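You operate a simulated robot arm through the tools that you are given. There is no shell and no other tool.

Carry out the task below with a simulated robot arm. There is one attempt and no reset: what you move stays moved.

## Task
Patch the cracked middle of tile 72 with paste on the turn plate.
Fine: slide the green lid open, brush a patch on, put the brush back, shut the lid; the other tiles and controls stay. Set down upright: purple brush. A coat counts when it lies all over at full strength: go over it till it gets no stronger.

The check looks at the end state, three seconds after you hand in, the way a careful person would. Anything else that was tipped, shoved, dropped, spilled or broken makes it a failure. Lids that push on must go on centred and level and be pressed home; caps that screw on are set level and turned clockwise until they are tight.

## Robot
A 7-joint arm with a three-finger gripper, fixed in place. Base frame: the origin is at the foot of the arm, x ahead of it, y to its left, z up. Readings come in m, degrees, newtons and seconds.
With the tool pointing down near the work surface it reaches from about 0.5 to 0.96 m from the base axis. Its first joint turns from -166.0 to 166.0 degrees. Payload 2.69 kg.
The TCP is the grasp point between the finger pads, 0.029 m short of the fingertips. In the tool frame z runs along the fingers and y along their closing line. Largest opening 0.12 m; the body of the gripper starts 0.078 m behind the TCP.
Orientation is told as [roll, pitch, yaw] about the base's x, y, z axes, in that order, counted from this pose: with the fingers straight down and closing along the base's y, the tool's x points along the base's -x, its y along +y and its z along -z.

## Interface
- The arm moves only by the tool drive_tool. Its argument "series" is a list of rows, each a list of 7 numbers: the turn, a rotation vector about the base's x, y, z in units of 45 degrees (1.0 is 45 degrees), then the shift along the base's x, y, z in units of 150 mm (1.0 is 150 mm), then the gripper command, from -1 (fully open) to 1 (shut), values between in proportion. In form: [[wx, wy, wz, dx, dy, dz, jaw], ...]. A call has 1 to 20 rows; each row is the pose to reach, as a shift and turn from the pose commanded when the call began. A call with a number of a shift or a turn outside -1 to 1 is refused whole. A row lasts 0.2 s, in which the tool goes at most 0.05 m and 8.6 degrees; a call with a longer step from one row to the next is refused whole, and so is a gripper value outside its range. Where a pose cannot be reached the arm comes as near as it can. A force on the tool above 40 N (or 10 N above the force at the start of the call, whichever is more), or a blocked arm, ends the call early, and 0.2 s more pass. The fingers move at their own pace and stop on an object; they squeeze with about 36 N. The grip force told is the motor's: it shows also when the fingers shut on nothing. Time passes only in rows, and 0.2 s behind the last, so rows that repeat a pose let the fingers close. It gives the time, the measured TCP pose, the force on the tool (base axes), the opening and the grip force at its end, in the units of the frame above (readings bear some noise), with the torque about the TCP (base axes, N m) and any sound that the robot's microphone picked up.
- Cameras (640 x 400 px; columns grow to the right, rows downward): "scene" is fixed at [0.4095, 0.5041, 1.6172]; the picture's right is [-0.92, 0.40, 0.00], its down [0.24, 0.56, -0.79] and it looks along [-0.32, -0.73, -0.61] (base axes); focal length 342 px, centre (320, 200). "wrist" rides on the gripper at [0.063, 0, -0.104] in the tool frame; the picture's right is [0.00, 1.00, 0.00], its down [-0.83, 0.00, -0.56] and it looks along [-0.56, 0.00, 0.83] (tool axes); focal length 275 px, centre (320, 200). There is no depth. A picture from a camera that has moved, and an enlarged one, comes with that camera's place and axes in the base frame and with its lens. The place of the scene camera against the robot may be out by one fixed shift of up to 0.012 m in any direction.
- get_image(camera): a new picture of that camera. The clock stands still meanwhile.
- lift_body(by): slides the trunk up (or, below 0, down) by that many m; the arm rides with it, the base frame stays. It gives what a move gives, with no picture.
- inspect(camera, box): a new picture of the part [left, top, right, bottom] of that camera's present view, enlarged. The clock stands still meanwhile.
- hand_in(): hands the job in; it is judged then, once.

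Nothing tells you positions but the pictures and the camera data. Unless the task says otherwise, let go and move clear before handing in.

The tools are called as a command line: name --pt "numbers of a row" for each row, then --argument value for the rest, lists and objects as JSON in quotes. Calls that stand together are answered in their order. drive_tool: Moves the arm, as the interface text tells. Its arguments: {"type":"object","properties":{"series":{"type":"array","items":{"type":"array","items":{"type":"number"}}}},"required":["series"]} The other tools are called the same way: lift_body (by) slides the trunk up or down; get_image (camera) takes a picture; inspect (camera, box) takes an enlarged picture of a part of a camera's view; hand_in () hands the job in.

At the start:

```text
time_s: 0.0
position: [0.2608, -0.3769, 1.1794]
tool_rot: [0.0, -0.1, 0.1]
force: [-0.3, 0.2, 0.5]
moment: [0.01, 0.0, 0.0]
gripper_width: 0.1199
gripper_force: 0.1
trunk travel left (down, up): [-0.475, 0.111]
```

scene: 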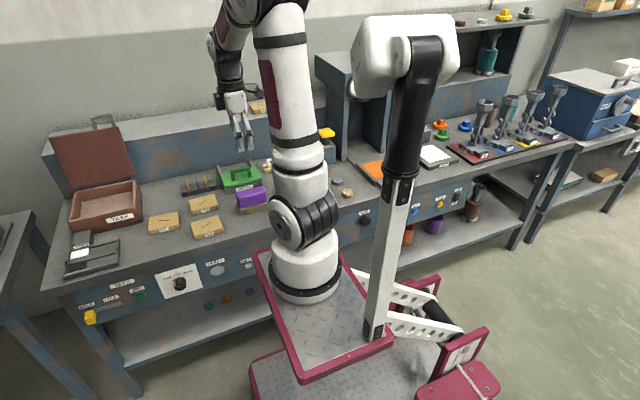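
wrist: 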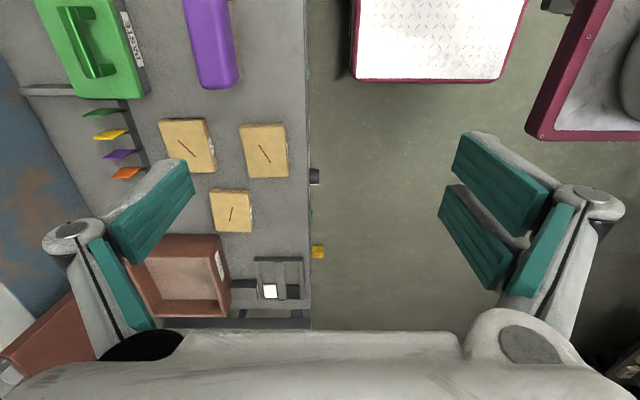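

I see a workbench in front of the arm with tan tiles, a green paste box, a rack of coloured brushes and a purple block; I need closer views first.

inspect --camera "scene" --box '[40, 100, 360, 300]'

inspect --camera "scene" --box '[140, 140, 300, 240]'

inspect --camera "wrist" --box '[0, 0, 320, 200]'

inspect --camera "scene" --box '[40, 240, 200, 340]'

inspect --camera "scene" --box '[340, 80, 640, 260]'

```text
2.00 times, centred on (200, 200) of scene
camera zoom: at [0.4095, 0.5041, 1.6172], right [-0.92, 0.4, 0.0], down [0.24, 0.56, -0.79], along [-0.32, -0.73, -0.61], focal length 684 px, centre (560, 200)
```

zoom: 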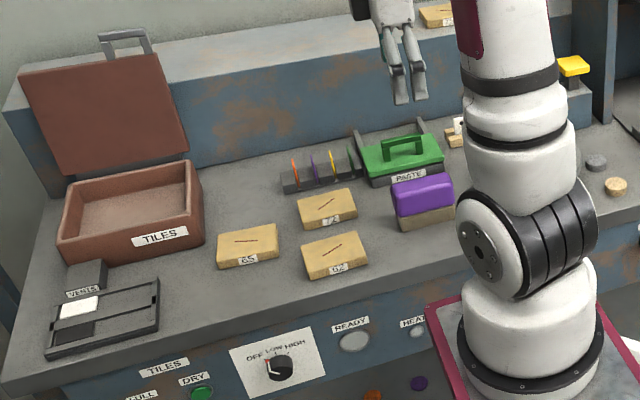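

```text
4.00 times, centred on (220, 190) of scene
camera zoom: at [0.4095, 0.5041, 1.6172], right [-0.92, 0.4, 0.0], down [0.24, 0.56, -0.79], along [-0.32, -0.73, -0.61], focal length 1369 px, centre (720, 240)
```

zoom: 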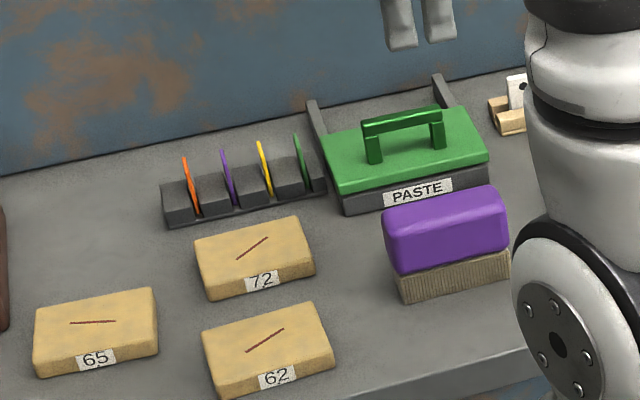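

```text
2.00 times, centred on (160, 100) of wrist
camera zoom: at [0.1988, -0.3776, 1.2824], right [0.0, 1.0, 0.0], down [0.83, 0.0, 0.56], along [0.56, 0.0, -0.83], focal length 551 px, centre (640, 400)
```

zoom: 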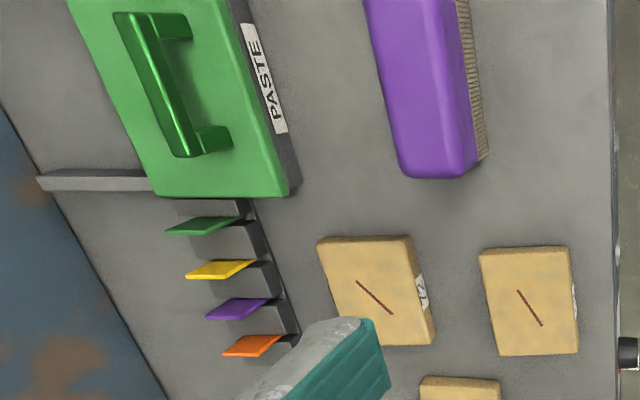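

```text
4.00 times, centred on (120, 290) of scene
camera zoom: at [0.4095, 0.5041, 1.6172], right [-0.92, 0.4, 0.0], down [0.24, 0.56, -0.79], along [-0.32, -0.73, -0.61], focal length 1369 px, centre (1120, -160)
```

zoom: 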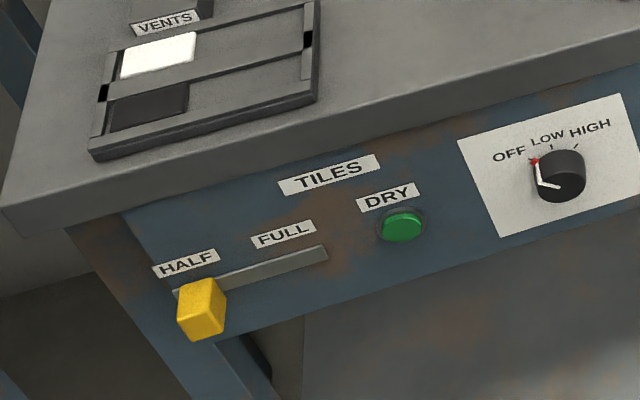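

```text
2.13 times, centred on (490, 170) of scene
camera zoom: at [0.4095, 0.5041, 1.6172], right [-0.92, 0.4, 0.0], down [0.24, 0.56, -0.79], along [-0.32, -0.73, -0.61], focal length 730 px, centre (-43, 264)
```

zoom: 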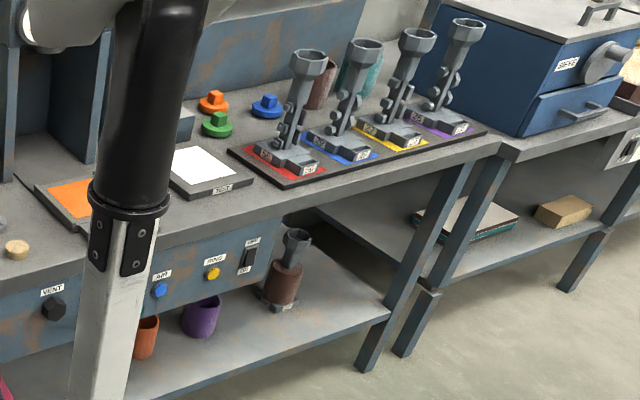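

I want closer looks at the plate-like things right of the arm, the tile up on the ledge, and the rack.

inspect --camera "scene" --box '[340, 130, 480, 220]'

inspect --camera "scene" --box '[220, 80, 360, 170]'

inspect --camera "scene" --box '[320, 170, 480, 270]'

inspect --camera "scene" --box '[160, 220, 320, 320]'

inspect --camera "scene" --box '[170, 160, 250, 210]'

inspect --camera "scene" --box '[440, 0, 640, 130]'

```text
4.44 times, centred on (410, 175) of scene
camera zoom: at [0.4095, 0.5041, 1.6172], right [-0.92, 0.4, 0.0], down [0.24, 0.56, -0.79], along [-0.32, -0.73, -0.61], focal length 1521 px, centre (-80, 311)
```

zoom: 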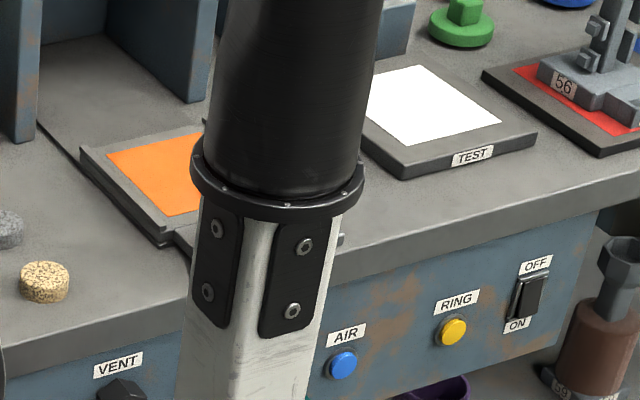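

```text
4.44 times, centred on (290, 125) of scene
camera zoom: at [0.4095, 0.5041, 1.6172], right [-0.92, 0.4, 0.0], down [0.24, 0.56, -0.79], along [-0.32, -0.73, -0.61], focal length 1521 px, centre (453, 533)
```

zoom: 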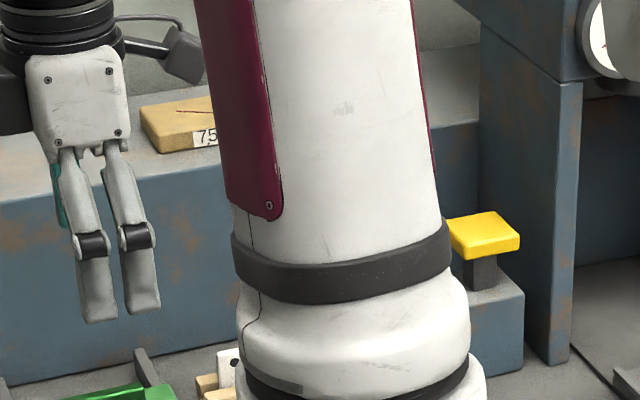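

```text
4.00 times, centred on (400, 220) of scene
camera zoom: at [0.4095, 0.5041, 1.6172], right [-0.92, 0.4, 0.0], down [0.24, 0.56, -0.79], along [-0.32, -0.73, -0.61], focal length 1369 px, centre (0, 120)
```

zoom: 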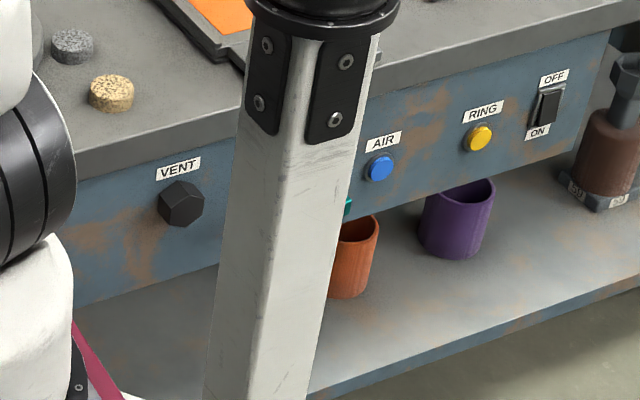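

```text
4.00 times, centred on (240, 270) of scene
camera zoom: at [0.4095, 0.5041, 1.6172], right [-0.92, 0.4, 0.0], down [0.24, 0.56, -0.79], along [-0.32, -0.73, -0.61], focal length 1369 px, centre (640, -80)
```

zoom: 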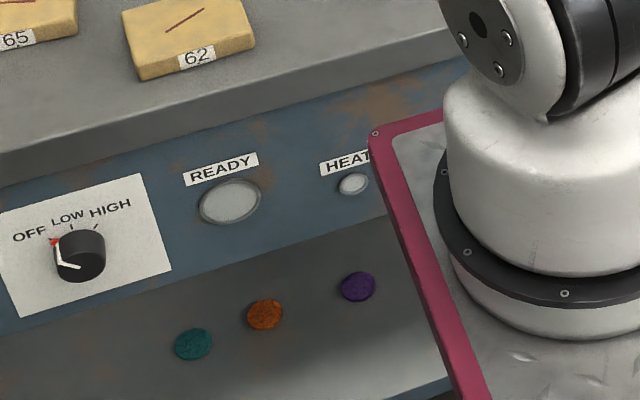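

```text
8.00 times, centred on (210, 185) of scene
camera zoom: at [0.4095, 0.5041, 1.6172], right [-0.92, 0.4, 0.0], down [0.24, 0.56, -0.79], along [-0.32, -0.73, -0.61], focal length 2737 px, centre (1200, 320)
```

zoom: 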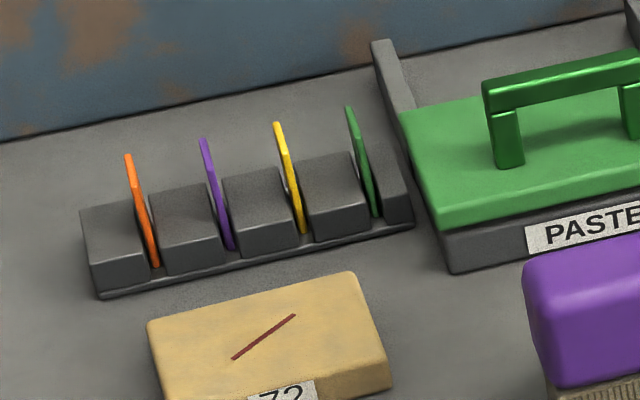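

```text
3.08 times, centred on (540, 65) of scene
camera zoom: at [0.4095, 0.5041, 1.6172], right [-0.92, 0.4, 0.0], down [0.24, 0.56, -0.79], along [-0.32, -0.73, -0.61], focal length 1053 px, centre (-357, 615)
```

zoom: 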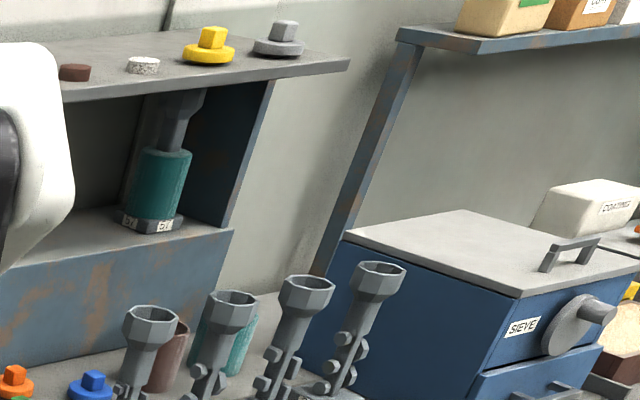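

The purple-backed brush stands beside the PASTE box, and I put tile 72 near (0.41, -0.63), its top about z 0.79. I can't see the turn plate, likely because the arm hides it, so I'll turn the wrist to look along the bench.

drive_tool --pt "0 0 -0.16 0 0 0 -1" --pt "0 0 -0.33 0 0 0 -1" --pt "0 0 -0.5 0 0 0 -1" --pt "0 0 -0.66 0 0 0 -1" --pt "0 0 -0.83 0 0 0 -1" --pt "0 0 -1 0 0 0 -1"

get_image --camera "wrist"

get_image --camera "scene"

```text
time_s: 1.4
position: [0.2612, -0.3776, 1.1772]
tool_rot: [0.0, 0.0, -45.3]
force: [-1.2, -0.3, 0.1]
moment: [-0.02, -0.02, -0.01]
gripper_width: 0.12
gripper_force: 0.0
trunk travel left (down, up): [-0.475, 0.111]
```

```text
taken
camera wrist: at [0.2174, -0.3331, 1.2825], right [0.71, 0.71, 0.0], down [0.59, -0.59, 0.56], along [0.39, -0.39, -0.83], focal length 275 px, centre (320, 200)
```

wrist: 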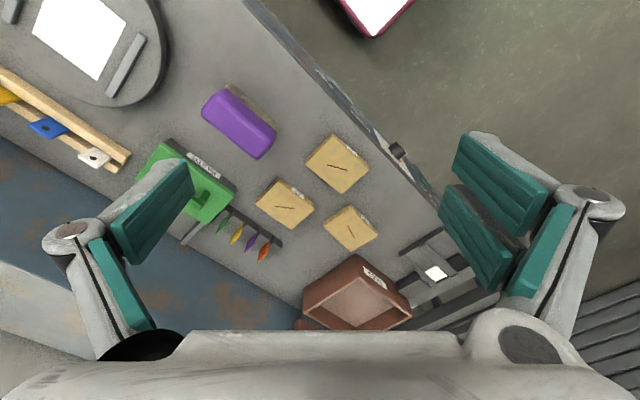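

```text
taken
```

scene: 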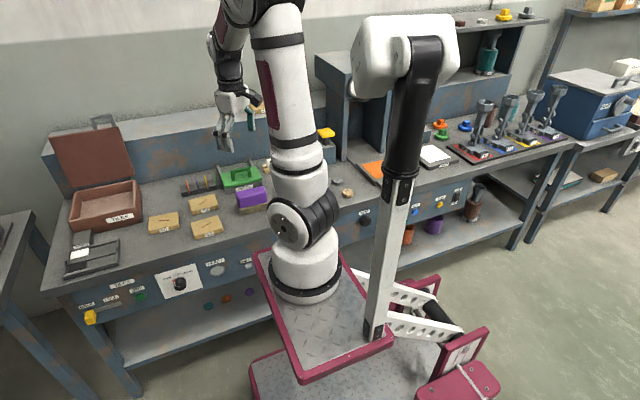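

The turn plate has come into view at upper left, round with a white square between two bars, and next to it a wooden rack with coloured tags. I'll turn further and look at it directly.

drive_tool --pt "0 0 -0.16 -0.1 0 0 -1" --pt "0 0 -0.33 -0.3 0 0 -1" --pt "0 0 -0.5 -0.5 0 0 -1" --pt "0 0 -0.66 -0.7 0 0 -1" --pt "0 0 -0.83 -0.85 0 0 -1" --pt "0 0 -1 -1 0 0 -1"

get_image --camera "wrist"

```text
time_s: 2.8
position: [0.1109, -0.3767, 1.1757]
tool_rot: [0.0, 0.0, -90.1]
force: [0.3, 0.0, -0.7]
moment: [-0.02, -0.02, 0.01]
gripper_width: 0.1197
gripper_force: 0.0
trunk travel left (down, up): [-0.475, 0.111]
```

```text
taken
camera wrist: at [0.1113, -0.3144, 1.2805], right [1.0, 0.0, 0.0], down [0.0, -0.83, 0.56], along [0.0, -0.56, -0.83], focal length 275 px, centre (320, 200)
```

wrist: 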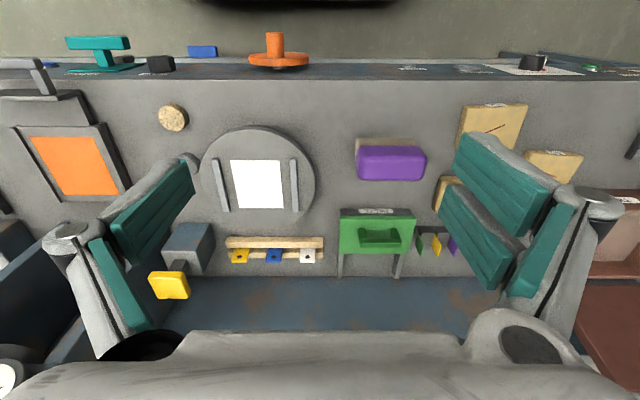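

Now I see the turn plate clearly, with a white square on it between two guide bars, and a wooden tag rail behind it. Zooming in for details.

inspect --camera "wrist" --box '[140, 80, 440, 280]'

inspect --camera "wrist" --box '[200, 200, 360, 300]'

inspect --camera "wrist" --box '[0, 20, 320, 120]'

inspect --camera "wrist" --box '[320, 100, 480, 280]'

```text
2.00 times, centred on (290, 180) of wrist
camera zoom: at [0.1113, -0.3144, 1.2805], right [1.0, 0.0, 0.0], down [0.0, -0.83, 0.56], along [0.0, -0.56, -0.83], focal length 551 px, centre (380, 240)
```

zoom: 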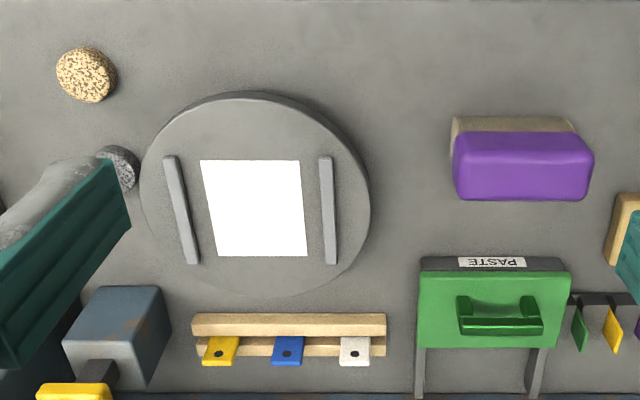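

```text
4.00 times, centred on (280, 250) of wrist
camera zoom: at [0.1113, -0.3144, 1.2805], right [1.0, 0.0, 0.0], down [0.0, -0.83, 0.56], along [0.0, -0.56, -0.83], focal length 1101 px, centre (480, 0)
```

zoom: 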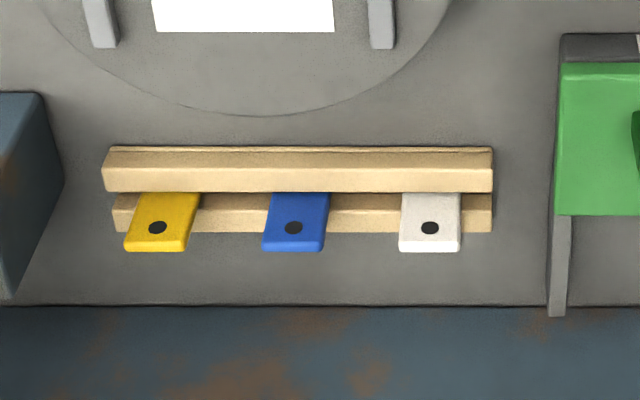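

```text
2.00 times, centred on (160, 70) of wrist
camera zoom: at [0.1113, -0.3144, 1.2805], right [1.0, 0.0, 0.0], down [0.0, -0.83, 0.56], along [0.0, -0.56, -0.83], focal length 551 px, centre (640, 460)
```

zoom: 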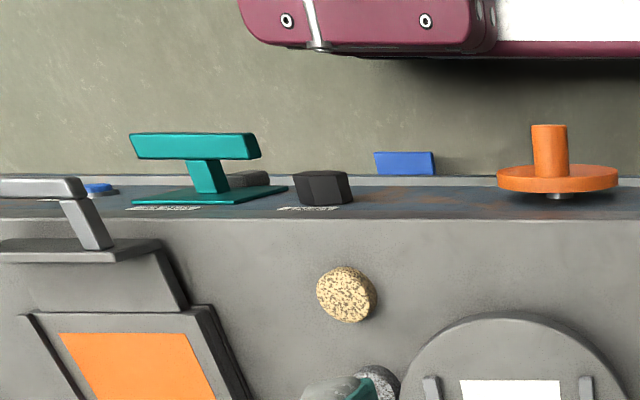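

```text
2.22 times, centred on (400, 190) of wrist
camera zoom: at [0.1113, -0.3144, 1.2805], right [1.0, 0.0, 0.0], down [0.0, -0.83, 0.56], along [0.0, -0.56, -0.83], focal length 612 px, centre (142, 222)
```

zoom: 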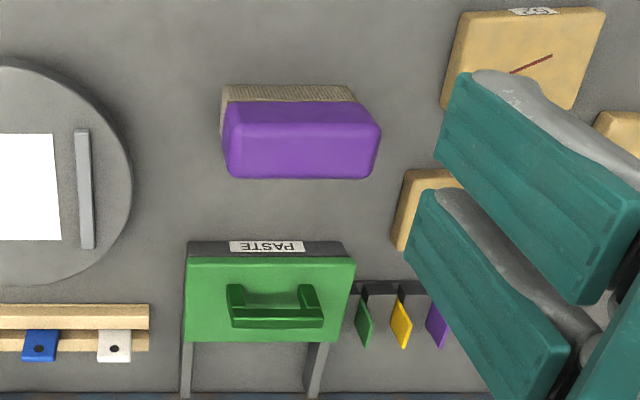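

Next I'll move over toward tile 72 and the tools, lower down, to get accurate positions and sizes from close pictures.

drive_tool --pt "0 0 0 0.25 -0.1 -0.1 -1" --pt "0 0 0 0.5 -0.2 -0.2 -1" --pt "0 0 0 0.75 -0.3 -0.35 -1" --pt "0 0 0 1 -0.4 -0.5 -1" --pt "0 0 0 1 -0.4 -0.5 -1"

get_image --camera "wrist"

get_image --camera "scene"

```text
time_s: 4.0
position: [0.2598, -0.4367, 1.1014]
tool_rot: [0.0, -0.1, -90.0]
force: [-0.2, 0.1, 0.2]
moment: [0.01, -0.03, 0.01]
gripper_width: 0.12
gripper_force: 0.1
trunk travel left (down, up): [-0.475, 0.111]
```

```text
taken
camera wrist: at [0.2589, -0.3751, 1.2072], right [1.0, 0.0, 0.0], down [0.0, -0.83, 0.56], along [0.0, -0.56, -0.83], focal length 275 px, centre (320, 200)
```

wrist: 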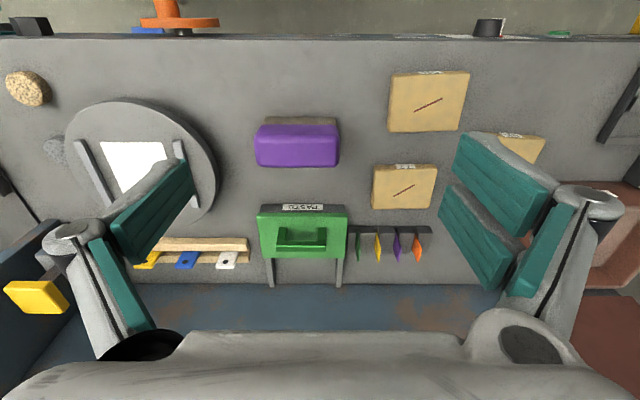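

```text
taken
```

scene: 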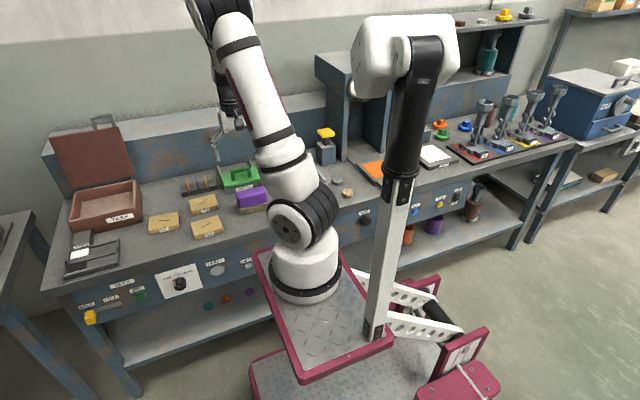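

inspect --camera "wrist" --box '[240, 60, 480, 210]'

inspect --camera "wrist" --box '[240, 180, 450, 310]'

inspect --camera "wrist" --box '[40, 80, 280, 230]'

```text
2.67 times, centred on (360, 135) of wrist
camera zoom: at [0.2589, -0.3751, 1.2072], right [1.0, 0.0, 0.0], down [0.0, -0.83, 0.56], along [0.0, -0.56, -0.83], focal length 734 px, centre (213, 373)
```

zoom: 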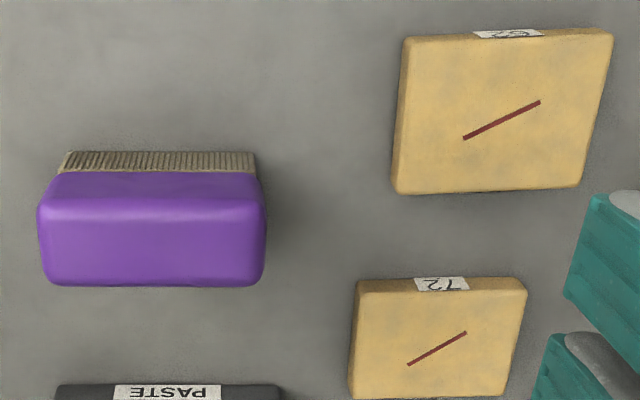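

```text
3.05 times, centred on (345, 245) of wrist
camera zoom: at [0.2589, -0.3751, 1.2072], right [1.0, 0.0, 0.0], down [0.0, -0.83, 0.56], along [0.0, -0.56, -0.83], focal length 839 px, centre (244, 63)
```

zoom: 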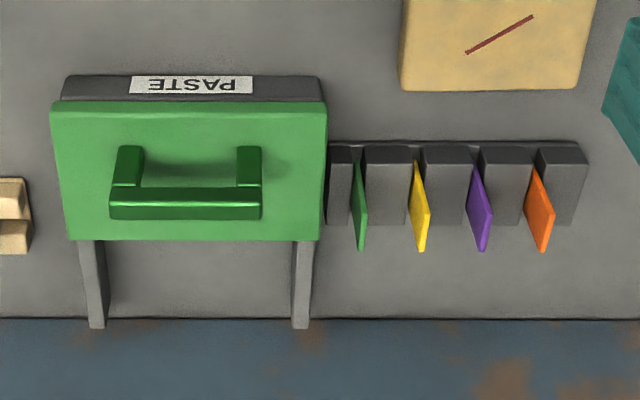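

```text
2.67 times, centred on (160, 155) of wrist
camera zoom: at [0.2589, -0.3751, 1.2072], right [1.0, 0.0, 0.0], down [0.0, -0.83, 0.56], along [0.0, -0.56, -0.83], focal length 734 px, centre (747, 320)
```

zoom: 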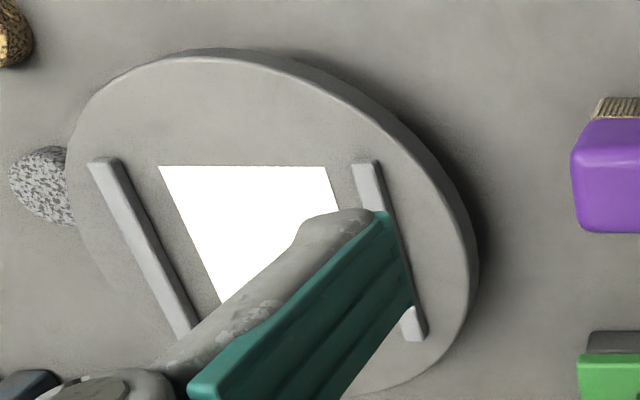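

Tile 72, the brush (about 0.12 x 0.055 m) and the PASTE box with its lid on rear rails are all clear in this view. I'll turn the tool back to yaw 0, so it closes along y, and come down nearer tile 72 to measure heights.

drive_tool --pt "0 0 0.16 0.1 -0.1 0 -1" --pt "0 0 0.33 0.2 -0.2 -0.1 -1" --pt "0 0 0.5 0.3 -0.3 -0.2 -1" --pt "0 0 0.66 0.4 -0.4 -0.3 -1" --pt "0 0 0.83 0.5 -0.5 -0.4 -1" --pt "0 0 1 0.6 -0.6 -0.5 -1"

drive_tool --pt "0 0 0.16 0 -0.1 -0.1 -1" --pt "0 0 0.33 0 -0.2 -0.2 -1" --pt "0 0 0.5 0 -0.3 -0.3 -1" --pt "0 0 0.66 0 -0.4 -0.4 -1" --pt "0 0 0.83 0 -0.5 -0.5 -1" --pt "0 0 1 0 -0.6 -0.5 -1" --pt "0 0 1 0 -0.6 -0.5 -1"

get_image --camera "wrist"

get_image --camera "scene"

```text
time_s: 5.4
position: [0.3498, -0.5293, 1.0266]
tool_rot: [0.0, 0.0, -45.0]
force: [0.2, -0.3, 0.9]
moment: [-0.01, -0.03, 0.0]
gripper_width: 0.12
gripper_force: 0.1
trunk travel left (down, up): [-0.475, 0.111]
```

```text
time_s: 7.0
position: [0.3506, -0.6163, 0.9522]
tool_rot: [0.0, 0.0, 0.2]
force: [-0.1, 0.2, 0.1]
moment: [-0.01, 0.02, 0.01]
gripper_width: 0.12
gripper_force: 0.0
trunk travel left (down, up): [-0.475, 0.111]
```

```text
taken
camera wrist: at [0.2891, -0.6168, 1.0564], right [-0.01, 1.0, 0.0], down [0.83, 0.01, 0.56], along [0.56, 0.0, -0.83], focal length 275 px, centre (320, 200)
```

wrist: 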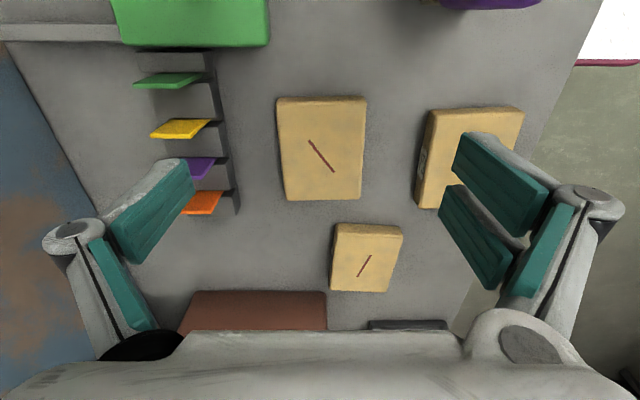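

```text
taken
```

scene: 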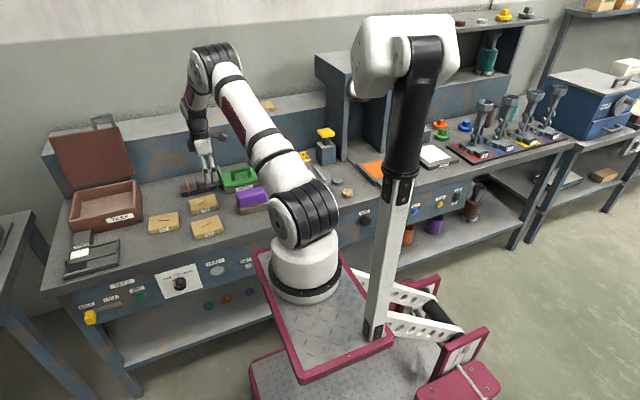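

inspect --camera "wrist" --box '[240, 70, 400, 220]'

inspect --camera "wrist" --box '[100, 0, 280, 230]'

```text
2.67 times, centred on (320, 145) of wrist
camera zoom: at [0.2891, -0.6168, 1.0564], right [-0.01, 1.0, 0.0], down [0.83, 0.01, 0.56], along [0.56, 0.0, -0.83], focal length 734 px, centre (320, 347)
```

zoom: 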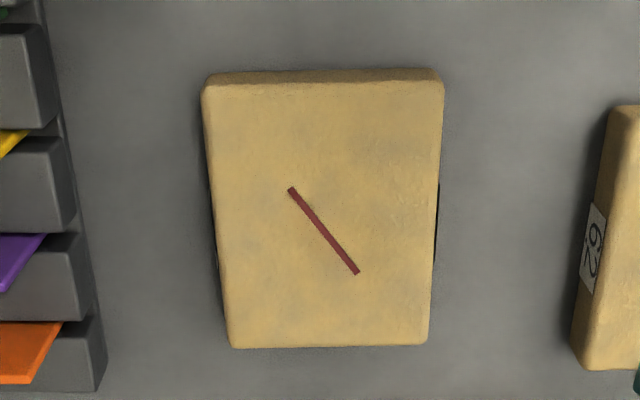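

```text
1.74 times, centred on (190, 115) of wrist
camera zoom: at [0.2891, -0.6168, 1.0564], right [-0.01, 1.0, 0.0], down [0.83, 0.01, 0.56], along [0.56, 0.0, -0.83], focal length 479 px, centre (546, 348)
```

zoom: 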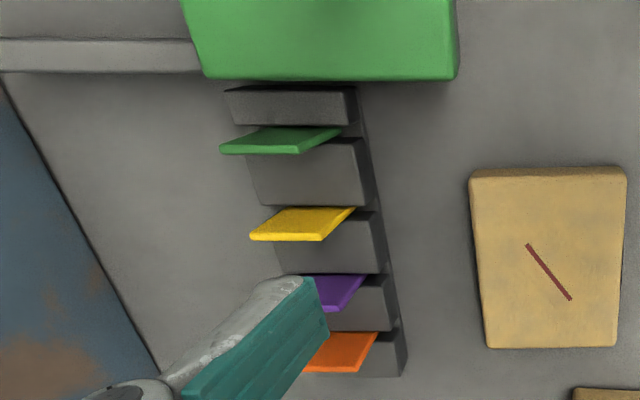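

Stereo on the crack puts tile 72 centred near (0.397, -0.615), about 0.10 x 0.075 m, with its top near z 0.825. I'll move above it and lower to confirm.

drive_tool --pt "0 0 0 0.15 0.01 0 -0.6" --pt "0 0 0 0.31 0.01 -0.17 -0.6" --pt "0 0 0 0.31 0.01 -0.35 -0.6" --pt "0 0 0 0.31 0.01 -0.35 -0.6"

get_image --camera "wrist"

inspect --camera "scene" --box '[140, 120, 300, 240]'

```text
time_s: 8.0
position: [0.4, -0.6178, 0.9009]
tool_rot: [0.1, 0.1, 0.0]
force: [0.2, -0.7, -0.3]
moment: [0.01, -0.03, 0.03]
gripper_width: 0.0958
gripper_force: 0.1
trunk travel left (down, up): [-0.475, 0.111]
```

```text
taken
camera wrist: at [0.337, -0.6183, 1.0048], right [0.0, 1.0, 0.0], down [0.83, 0.0, 0.56], along [0.56, 0.0, -0.83], focal length 275 px, centre (320, 200)
```

wrist: 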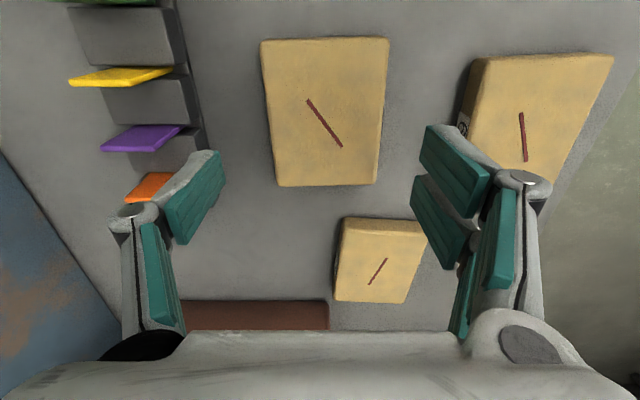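

```text
3.33 times, centred on (220, 180) of scene
camera zoom: at [0.4095, 0.5041, 1.6172], right [-0.92, 0.4, 0.0], down [0.24, 0.56, -0.79], along [-0.32, -0.73, -0.61], focal length 1140 px, centre (653, 267)
```

zoom: 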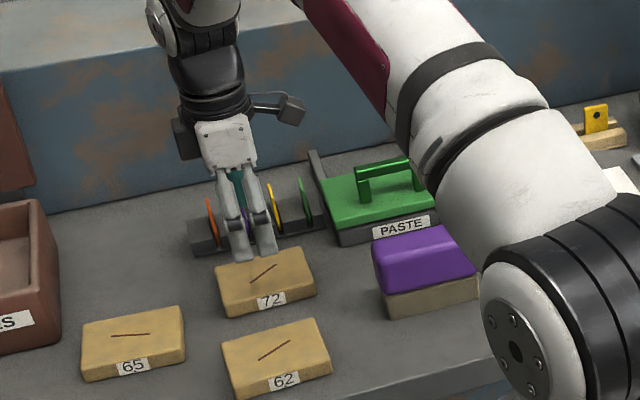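

inspect --camera "wrist" --box '[240, 20, 420, 200]'

inspect --camera "wrist" --box '[60, 0, 280, 220]'

```text
2.22 times, centred on (330, 110) of wrist
camera zoom: at [0.337, -0.6183, 1.0048], right [0.0, 1.0, 0.0], down [0.83, 0.0, 0.56], along [0.56, 0.0, -0.83], focal length 612 px, centre (298, 400)
```

zoom: 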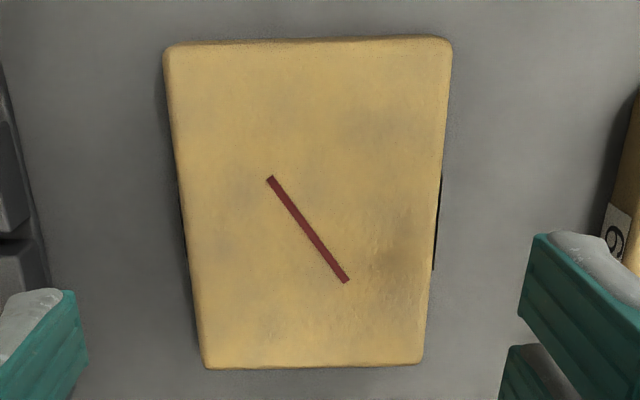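

```text
1.82 times, centred on (170, 110) of wrist
camera zoom: at [0.337, -0.6183, 1.0048], right [0.0, 1.0, 0.0], down [0.83, 0.0, 0.56], along [0.56, 0.0, -0.83], focal length 500 px, centre (593, 364)
```

zoom: 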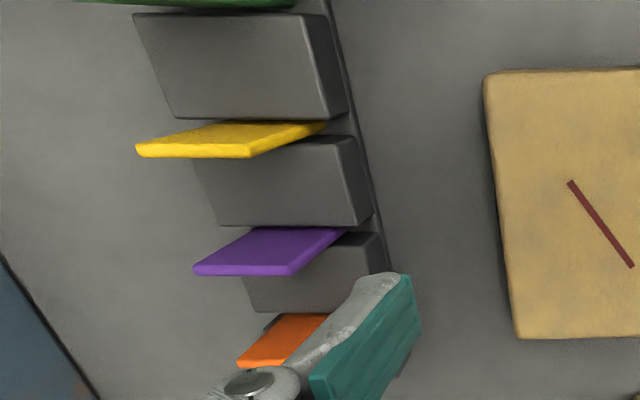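

Tile 72's top is confirmed near z 0.824 and its centre near (0.398, -0.614), turned a degree or so. I'll lower the open fingers around it.

drive_tool --pt "0 0 0.03 0 0.02 -0.15 -0.6" --pt "0 0 0.03 0 0.02 -0.3 -0.6" --pt "0 0 0.03 0 0.02 -0.4 -0.6" --pt "0 0 0.03 0 0.02 -0.45 -0.6" --pt "0 0 0.03 0 0.02 -0.45 -0.6"

get_image --camera "wrist"

inspect --camera "scene" --box '[160, 150, 260, 230]'

```text
time_s: 9.2
position: [0.4, -0.6144, 0.8334]
tool_rot: [-0.1, 0.0, 1.3]
force: [0.3, 0.7, -0.5]
moment: [0.01, 0.0, -0.01]
gripper_width: 0.096
gripper_force: 0.1
trunk travel left (down, up): [-0.475, 0.111]
```

```text
taken
camera wrist: at [0.3375, -0.6156, 0.9367], right [-0.03, 1.0, 0.0], down [0.83, 0.02, 0.56], along [0.56, 0.02, -0.83], focal length 275 px, centre (320, 200)
```

wrist: 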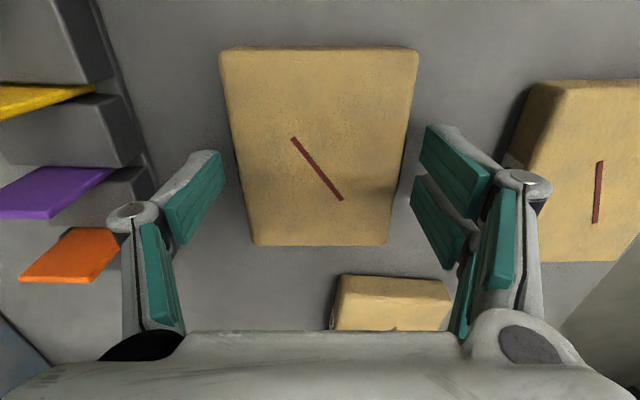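

```text
5.00 times, centred on (210, 190) of scene
camera zoom: at [0.4095, 0.5041, 1.6172], right [-0.92, 0.4, 0.0], down [0.24, 0.56, -0.79], along [-0.32, -0.73, -0.61], focal length 1711 px, centre (870, 250)
```

zoom: 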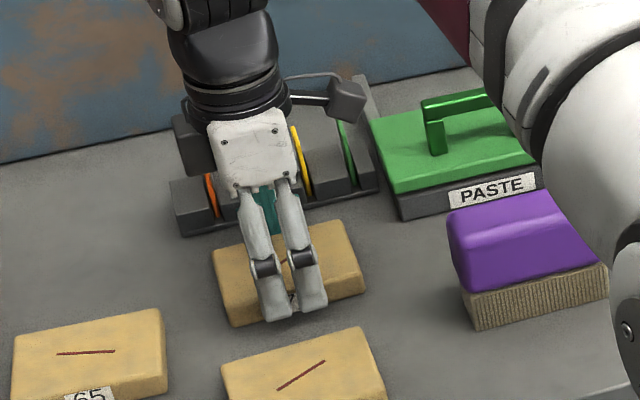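

The fingers straddle tile 72 evenly with no contact, so I'll close on it.

drive_tool --pt "0 0 0 0 0 0 -0.2" --pt "0 0 0 0 0 0 0.2" --pt "0 0 0 0 0 0 0.5" --pt "0 0 0 0 0 0 0.5"

get_image --camera "wrist"

```text
time_s: 10.2
position: [0.4006, -0.6133, 0.8328]
tool_rot: [0.0, -0.1, 1.2]
force: [-0.5, -2.5, 1.2]
moment: [-0.1, 0.06, 0.04]
gripper_width: 0.0776
gripper_force: 35.8
trunk travel left (down, up): [-0.475, 0.111]
```

```text
taken
camera wrist: at [0.3374, -0.6157, 0.9371], right [-0.03, 1.0, 0.0], down [0.83, 0.02, 0.56], along [0.56, 0.01, -0.83], focal length 275 px, centre (320, 200)
```

wrist: 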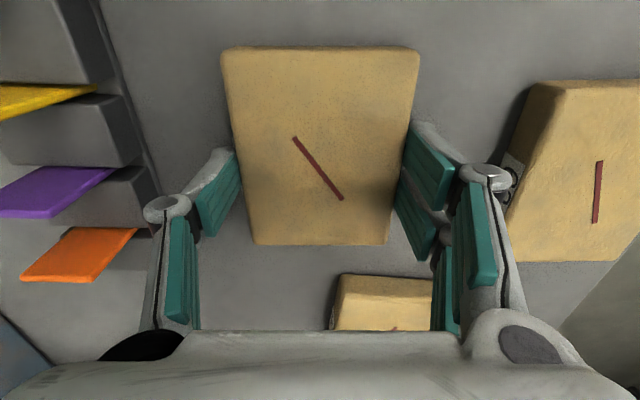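

Tile 72 is held at 0.078 m opening with full grip force. I'll lift it straight up.

drive_tool --pt "0 0 0 0 0 0.1 0.5" --pt "0 0 0 0 0 0.3 0.5" --pt "0 0 -0.01 0 0 0.5 0.5" --pt "0 0 -0.02 0 0 0.75 0.5" --pt "0 0 -0.03 0 0 1 0.5" --pt "0 0 -0.03 0 0 1 0.5"

get_image --camera "wrist"

get_image --camera "scene"

```text
time_s: 11.6
position: [0.4001, -0.6155, 0.9829]
tool_rot: [-0.1, 0.0, 0.0]
force: [0.7, 0.3, -3.2]
moment: [0.01, 0.0, 0.0]
gripper_width: 0.0776
gripper_force: 35.6
trunk travel left (down, up): [-0.475, 0.111]
```

```text
taken
camera wrist: at [0.3371, -0.6164, 1.0877], right [0.0, 1.0, 0.0], down [0.83, 0.0, 0.56], along [0.56, 0.0, -0.83], focal length 275 px, centre (320, 200)
```

wrist: 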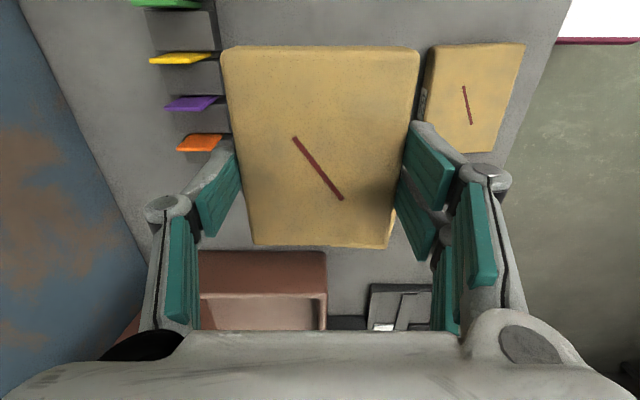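

```text
taken
```

scene: 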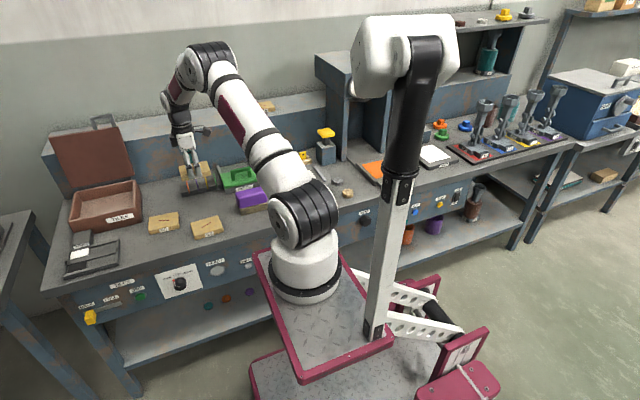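

Tile 72 hangs level in the grip. The white mark looks longer along y, so it should fit the tile turned by 90 degrees; I'll carry it over, turning to yaw -90 on the way, and check.

drive_tool --pt "0 0 -0.15 -0.1 0 0.1 0.5" --pt "0 0 -0.3 -0.27 0.05 0.2 0.5" --pt "0 0 -0.45 -0.44 0.1 0.3 0.5" --pt "0 0 -0.6 -0.61 0.15 0.4 0.5" --pt "0 0 -0.75 -0.78 0.2 0.4 0.5" --pt "0 0 -0.88 -0.92 0.25 0.4 0.5" --pt "0 0 -1 -1 0.3 0.4 0.5"

drive_tool --pt "0 0 -0.15 -0.1 0.1 0 0.5" --pt "0 0 -0.3 -0.2 0.2 0 0.5" --pt "0 0 -0.45 -0.3 0.3 0 0.5" --pt "0 0 -0.6 -0.35 0.35 0 0.5" --pt "0 0 -0.75 -0.4 0.4 0 0.5" --pt "0 0 -0.88 -0.45 0.45 0 0.5" --pt "0 0 -1 -0.5 0.5 0 0.5" --pt "0 0 -1 -0.5 0.5 0 0.5"

get_image --camera "wrist"

get_image --camera "scene"

```text
time_s: 13.2
position: [0.2471, -0.5661, 1.0433]
tool_rot: [0.0, 0.0, -45.0]
force: [0.4, -0.7, -3.1]
moment: [-0.03, 0.05, 0.03]
gripper_width: 0.0778
gripper_force: 35.4
trunk travel left (down, up): [-0.475, 0.111]
```

```text
time_s: 15.0
position: [0.1745, -0.4916, 1.0433]
tool_rot: [0.0, 0.0, -90.2]
force: [-0.2, -0.2, -1.6]
moment: [0.0, 0.02, 0.01]
gripper_width: 0.0778
gripper_force: 36.1
trunk travel left (down, up): [-0.475, 0.111]
```

```text
taken
camera wrist: at [0.1739, -0.4293, 1.1478], right [1.0, 0.0, 0.0], down [0.0, -0.83, 0.56], along [0.0, -0.56, -0.83], focal length 275 px, centre (320, 200)
```

wrist: 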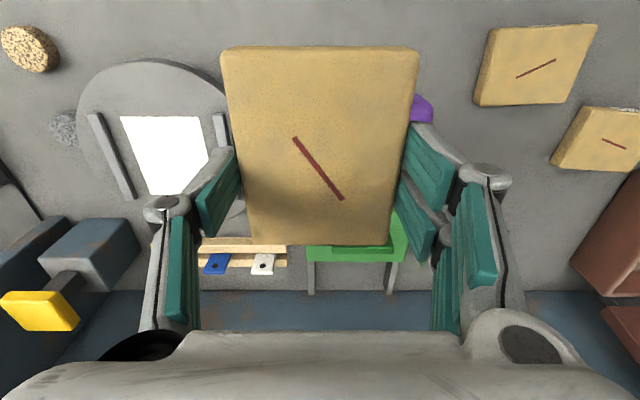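

```text
taken
```

scene: 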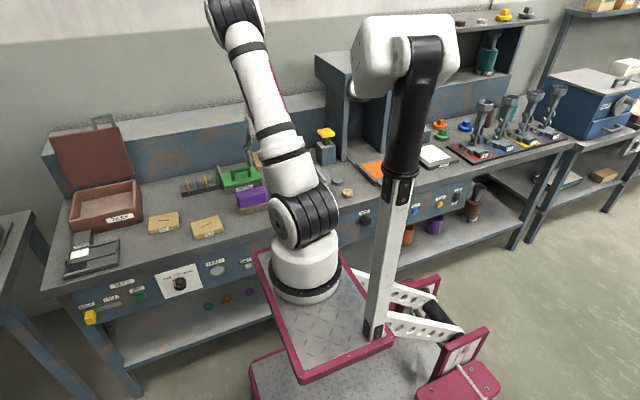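

inspect --camera "wrist" --box '[60, 50, 260, 230]'

```text
2.22 times, centred on (160, 140) of wrist
camera zoom: at [0.1739, -0.4293, 1.1478], right [1.0, 0.0, 0.0], down [0.0, -0.83, 0.56], along [0.0, -0.56, -0.83], focal length 612 px, centre (676, 333)
```

zoom: 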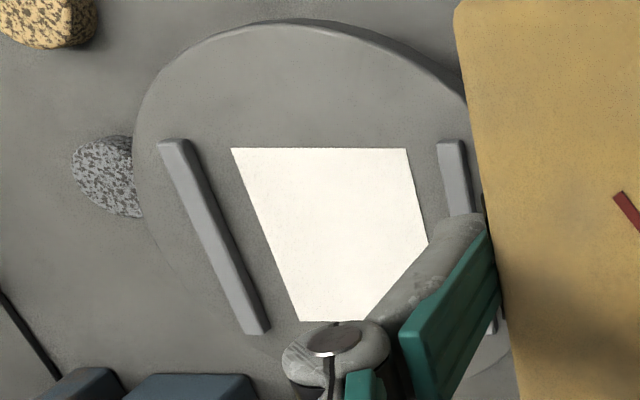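

The plate's white mark measures about 0.085 x 0.10 m centred near (0.000, -0.571), top near z 0.852, so the tile fits it turned as now. I'll carry it above the mark and start down.

drive_tool --pt "0 0 0 -0.2 -0.1 0 0.5" --pt "0 0 0 -0.4 -0.2 0 0.5" --pt "0 0 0 -0.6 -0.3 0 0.5" --pt "0 0 0 -0.8 -0.4 0 0.5" --pt "0 0 0 -1 -0.5 0 0.5"

drive_tool --pt "0 0 0 -0.08 -0.03 -0.1 0.5" --pt "0 0 0 -0.155 -0.055 -0.2 0.5" --pt "0 0 0 -0.155 -0.055 -0.35 0.5" --pt "0 0 0 -0.155 -0.055 -0.5 0.5" --pt "0 0 0 -0.155 -0.055 -0.6 0.5" --pt "0 0 0 -0.155 -0.055 -0.6 0.5"

get_image --camera "wrist"

get_image --camera "scene"

```text
time_s: 16.2
position: [0.0234, -0.5656, 1.0413]
tool_rot: [0.0, 0.0, -90.1]
force: [0.6, -0.1, -3.2]
moment: [0.0, 0.01, 0.02]
gripper_width: 0.0777
gripper_force: 36.1
trunk travel left (down, up): [-0.475, 0.111]
```

```text
time_s: 17.6
position: [0.0003, -0.5767, 0.9527]
tool_rot: [0.0, 0.0, -89.9]
force: [0.0, -0.7, -2.4]
moment: [-0.04, 0.0, -0.01]
gripper_width: 0.0778
gripper_force: 35.7
trunk travel left (down, up): [-0.475, 0.111]
```

```text
taken
camera wrist: at [-0.0006, -0.5143, 1.0576], right [1.0, 0.0, 0.0], down [0.0, -0.83, 0.56], along [0.0, -0.56, -0.83], focal length 275 px, centre (320, 200)
```

wrist: 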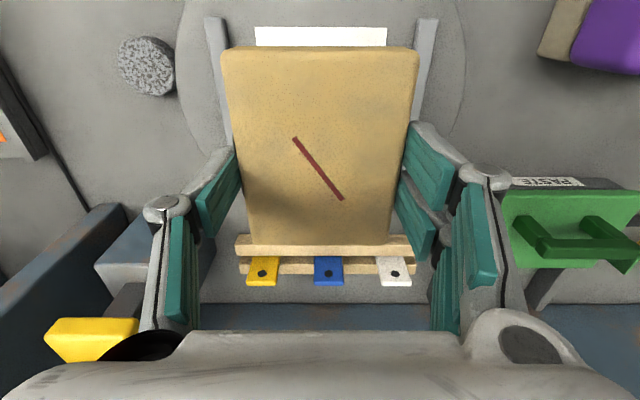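

```text
taken
```

scene: 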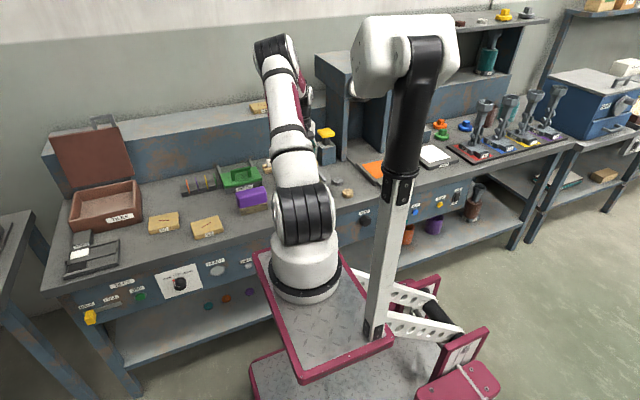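

inspect --camera "wrist" --box '[180, 0, 470, 180]'

inspect --camera "scene" --box '[240, 120, 360, 220]'

```text
2.21 times, centred on (325, 90) of wrist
camera zoom: at [-0.0006, -0.5143, 1.0576], right [1.0, 0.0, 0.0], down [0.0, -0.83, 0.56], along [0.0, -0.56, -0.83], focal length 608 px, centre (309, 443)
```

zoom: 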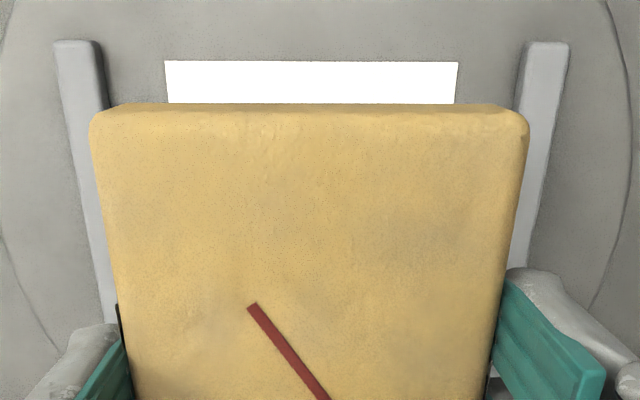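

```text
4.00 times, centred on (300, 170) of scene
camera zoom: at [0.4095, 0.5041, 1.6172], right [-0.92, 0.4, 0.0], down [0.24, 0.56, -0.79], along [-0.32, -0.73, -0.61], focal length 1369 px, centre (400, 320)
```

zoom: 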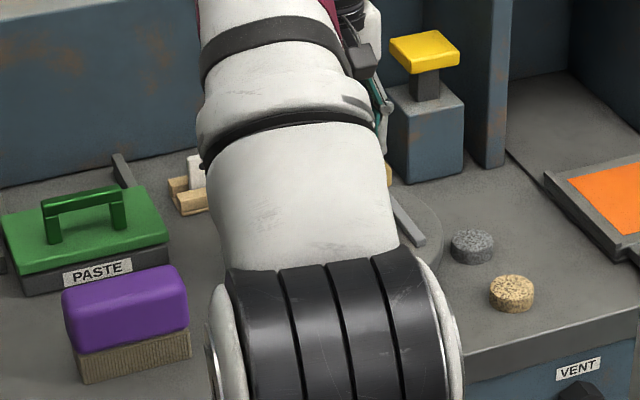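

The tile is centred over the mark in x and within about 2 mm in y. I'll descend to just above the plate.

drive_tool --pt "0 0 0 0 0.01 -0.12 0.5" --pt "0 0 0 0 0.01 -0.24 0.5" --pt "0 0 0 0 0.01 -0.34 0.5" --pt "0 0 0 0 0.01 -0.41 0.5" --pt "0 0 0 0 0.01 -0.41 0.5"

get_image --camera "wrist"

```text
time_s: 18.8
position: [-0.0, -0.5741, 0.891]
tool_rot: [0.0, 0.0, -90.1]
force: [-0.2, -0.2, -2.6]
moment: [-0.03, 0.01, -0.02]
gripper_width: 0.0776
gripper_force: 36.0
trunk travel left (down, up): [-0.475, 0.111]
```

```text
taken
camera wrist: at [0.0005, -0.5111, 0.9951], right [1.0, 0.0, 0.0], down [0.0, -0.83, 0.56], along [0.0, -0.56, -0.83], focal length 275 px, centre (320, 200)
```

wrist: 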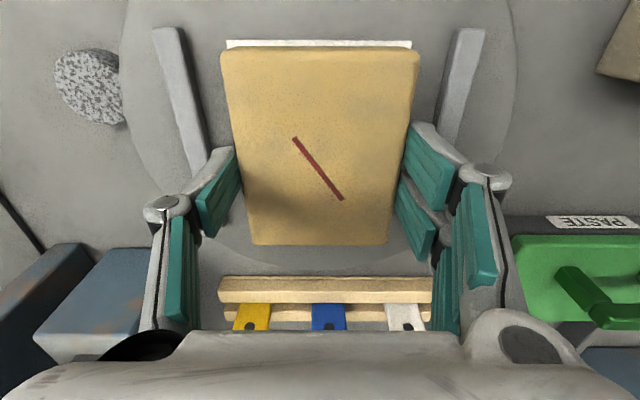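

No contact yet and alignment still good; lowering slowly in small steps until the tile touches.

drive_tool --pt "0 0 0 0 0 -0.015 0.5" --pt "0 0 0 0 0 -0.03 0.5" --pt "0 0 0 0 0 -0.03 0.5"

drive_tool --pt "0 0 0 0 0 -0.01 0.5" --pt "0 0 0 0 0 -0.02 0.5" --pt "0 0 0 0 0 -0.02 0.5"

```text
time_s: 19.6
position: [0.0007, -0.5743, 0.8871]
tool_rot: [0.0, 0.1, -90.0]
force: [-0.9, 1.1, -2.7]
moment: [-0.01, 0.0, 0.02]
gripper_width: 0.0775
gripper_force: 35.9
trunk travel left (down, up): [-0.475, 0.111]
```

```text
time_s: 20.4
position: [-0.0008, -0.5744, 0.8833]
tool_rot: [0.0, 0.0, -90.0]
force: [0.7, -0.5, -4.0]
moment: [0.0, 0.0, 0.0]
gripper_width: 0.0778
gripper_force: 35.8
trunk travel left (down, up): [-0.475, 0.111]
```

drive_tool --pt "0 0 0 0 0 -0.01 0.5" --pt "0 0 0 0 0 -0.02 0.5" --pt "0 0 0 0 0 -0.02 0.5"

inspect --camera "wrist" --box '[140, 0, 500, 260]'

```text
time_s: 21.2
position: [0.0002, -0.5743, 0.883]
tool_rot: [0.0, -0.1, -90.0]
force: [3.8, 4.1, 20.9]
moment: [0.32, -0.14, -0.04]
gripper_width: 0.0778
gripper_force: 35.8
trunk travel left (down, up): [-0.475, 0.111]
```

```text
1.54 times, centred on (320, 130) of wrist
camera zoom: at [0.0003, -0.5117, 0.9867], right [1.0, 0.0, 0.0], down [0.0, -0.83, 0.56], along [0.0, -0.56, -0.83], focal length 424 px, centre (320, 308)
```

zoom: 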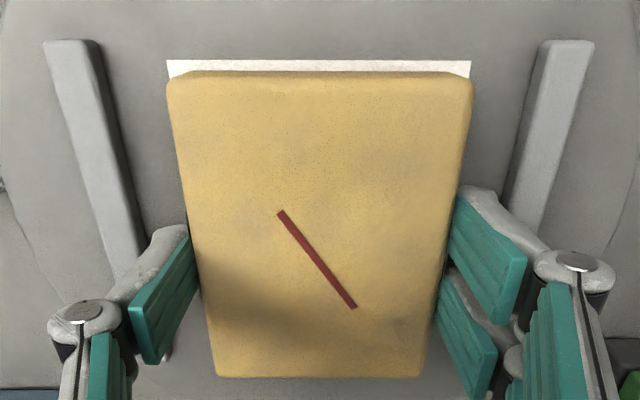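

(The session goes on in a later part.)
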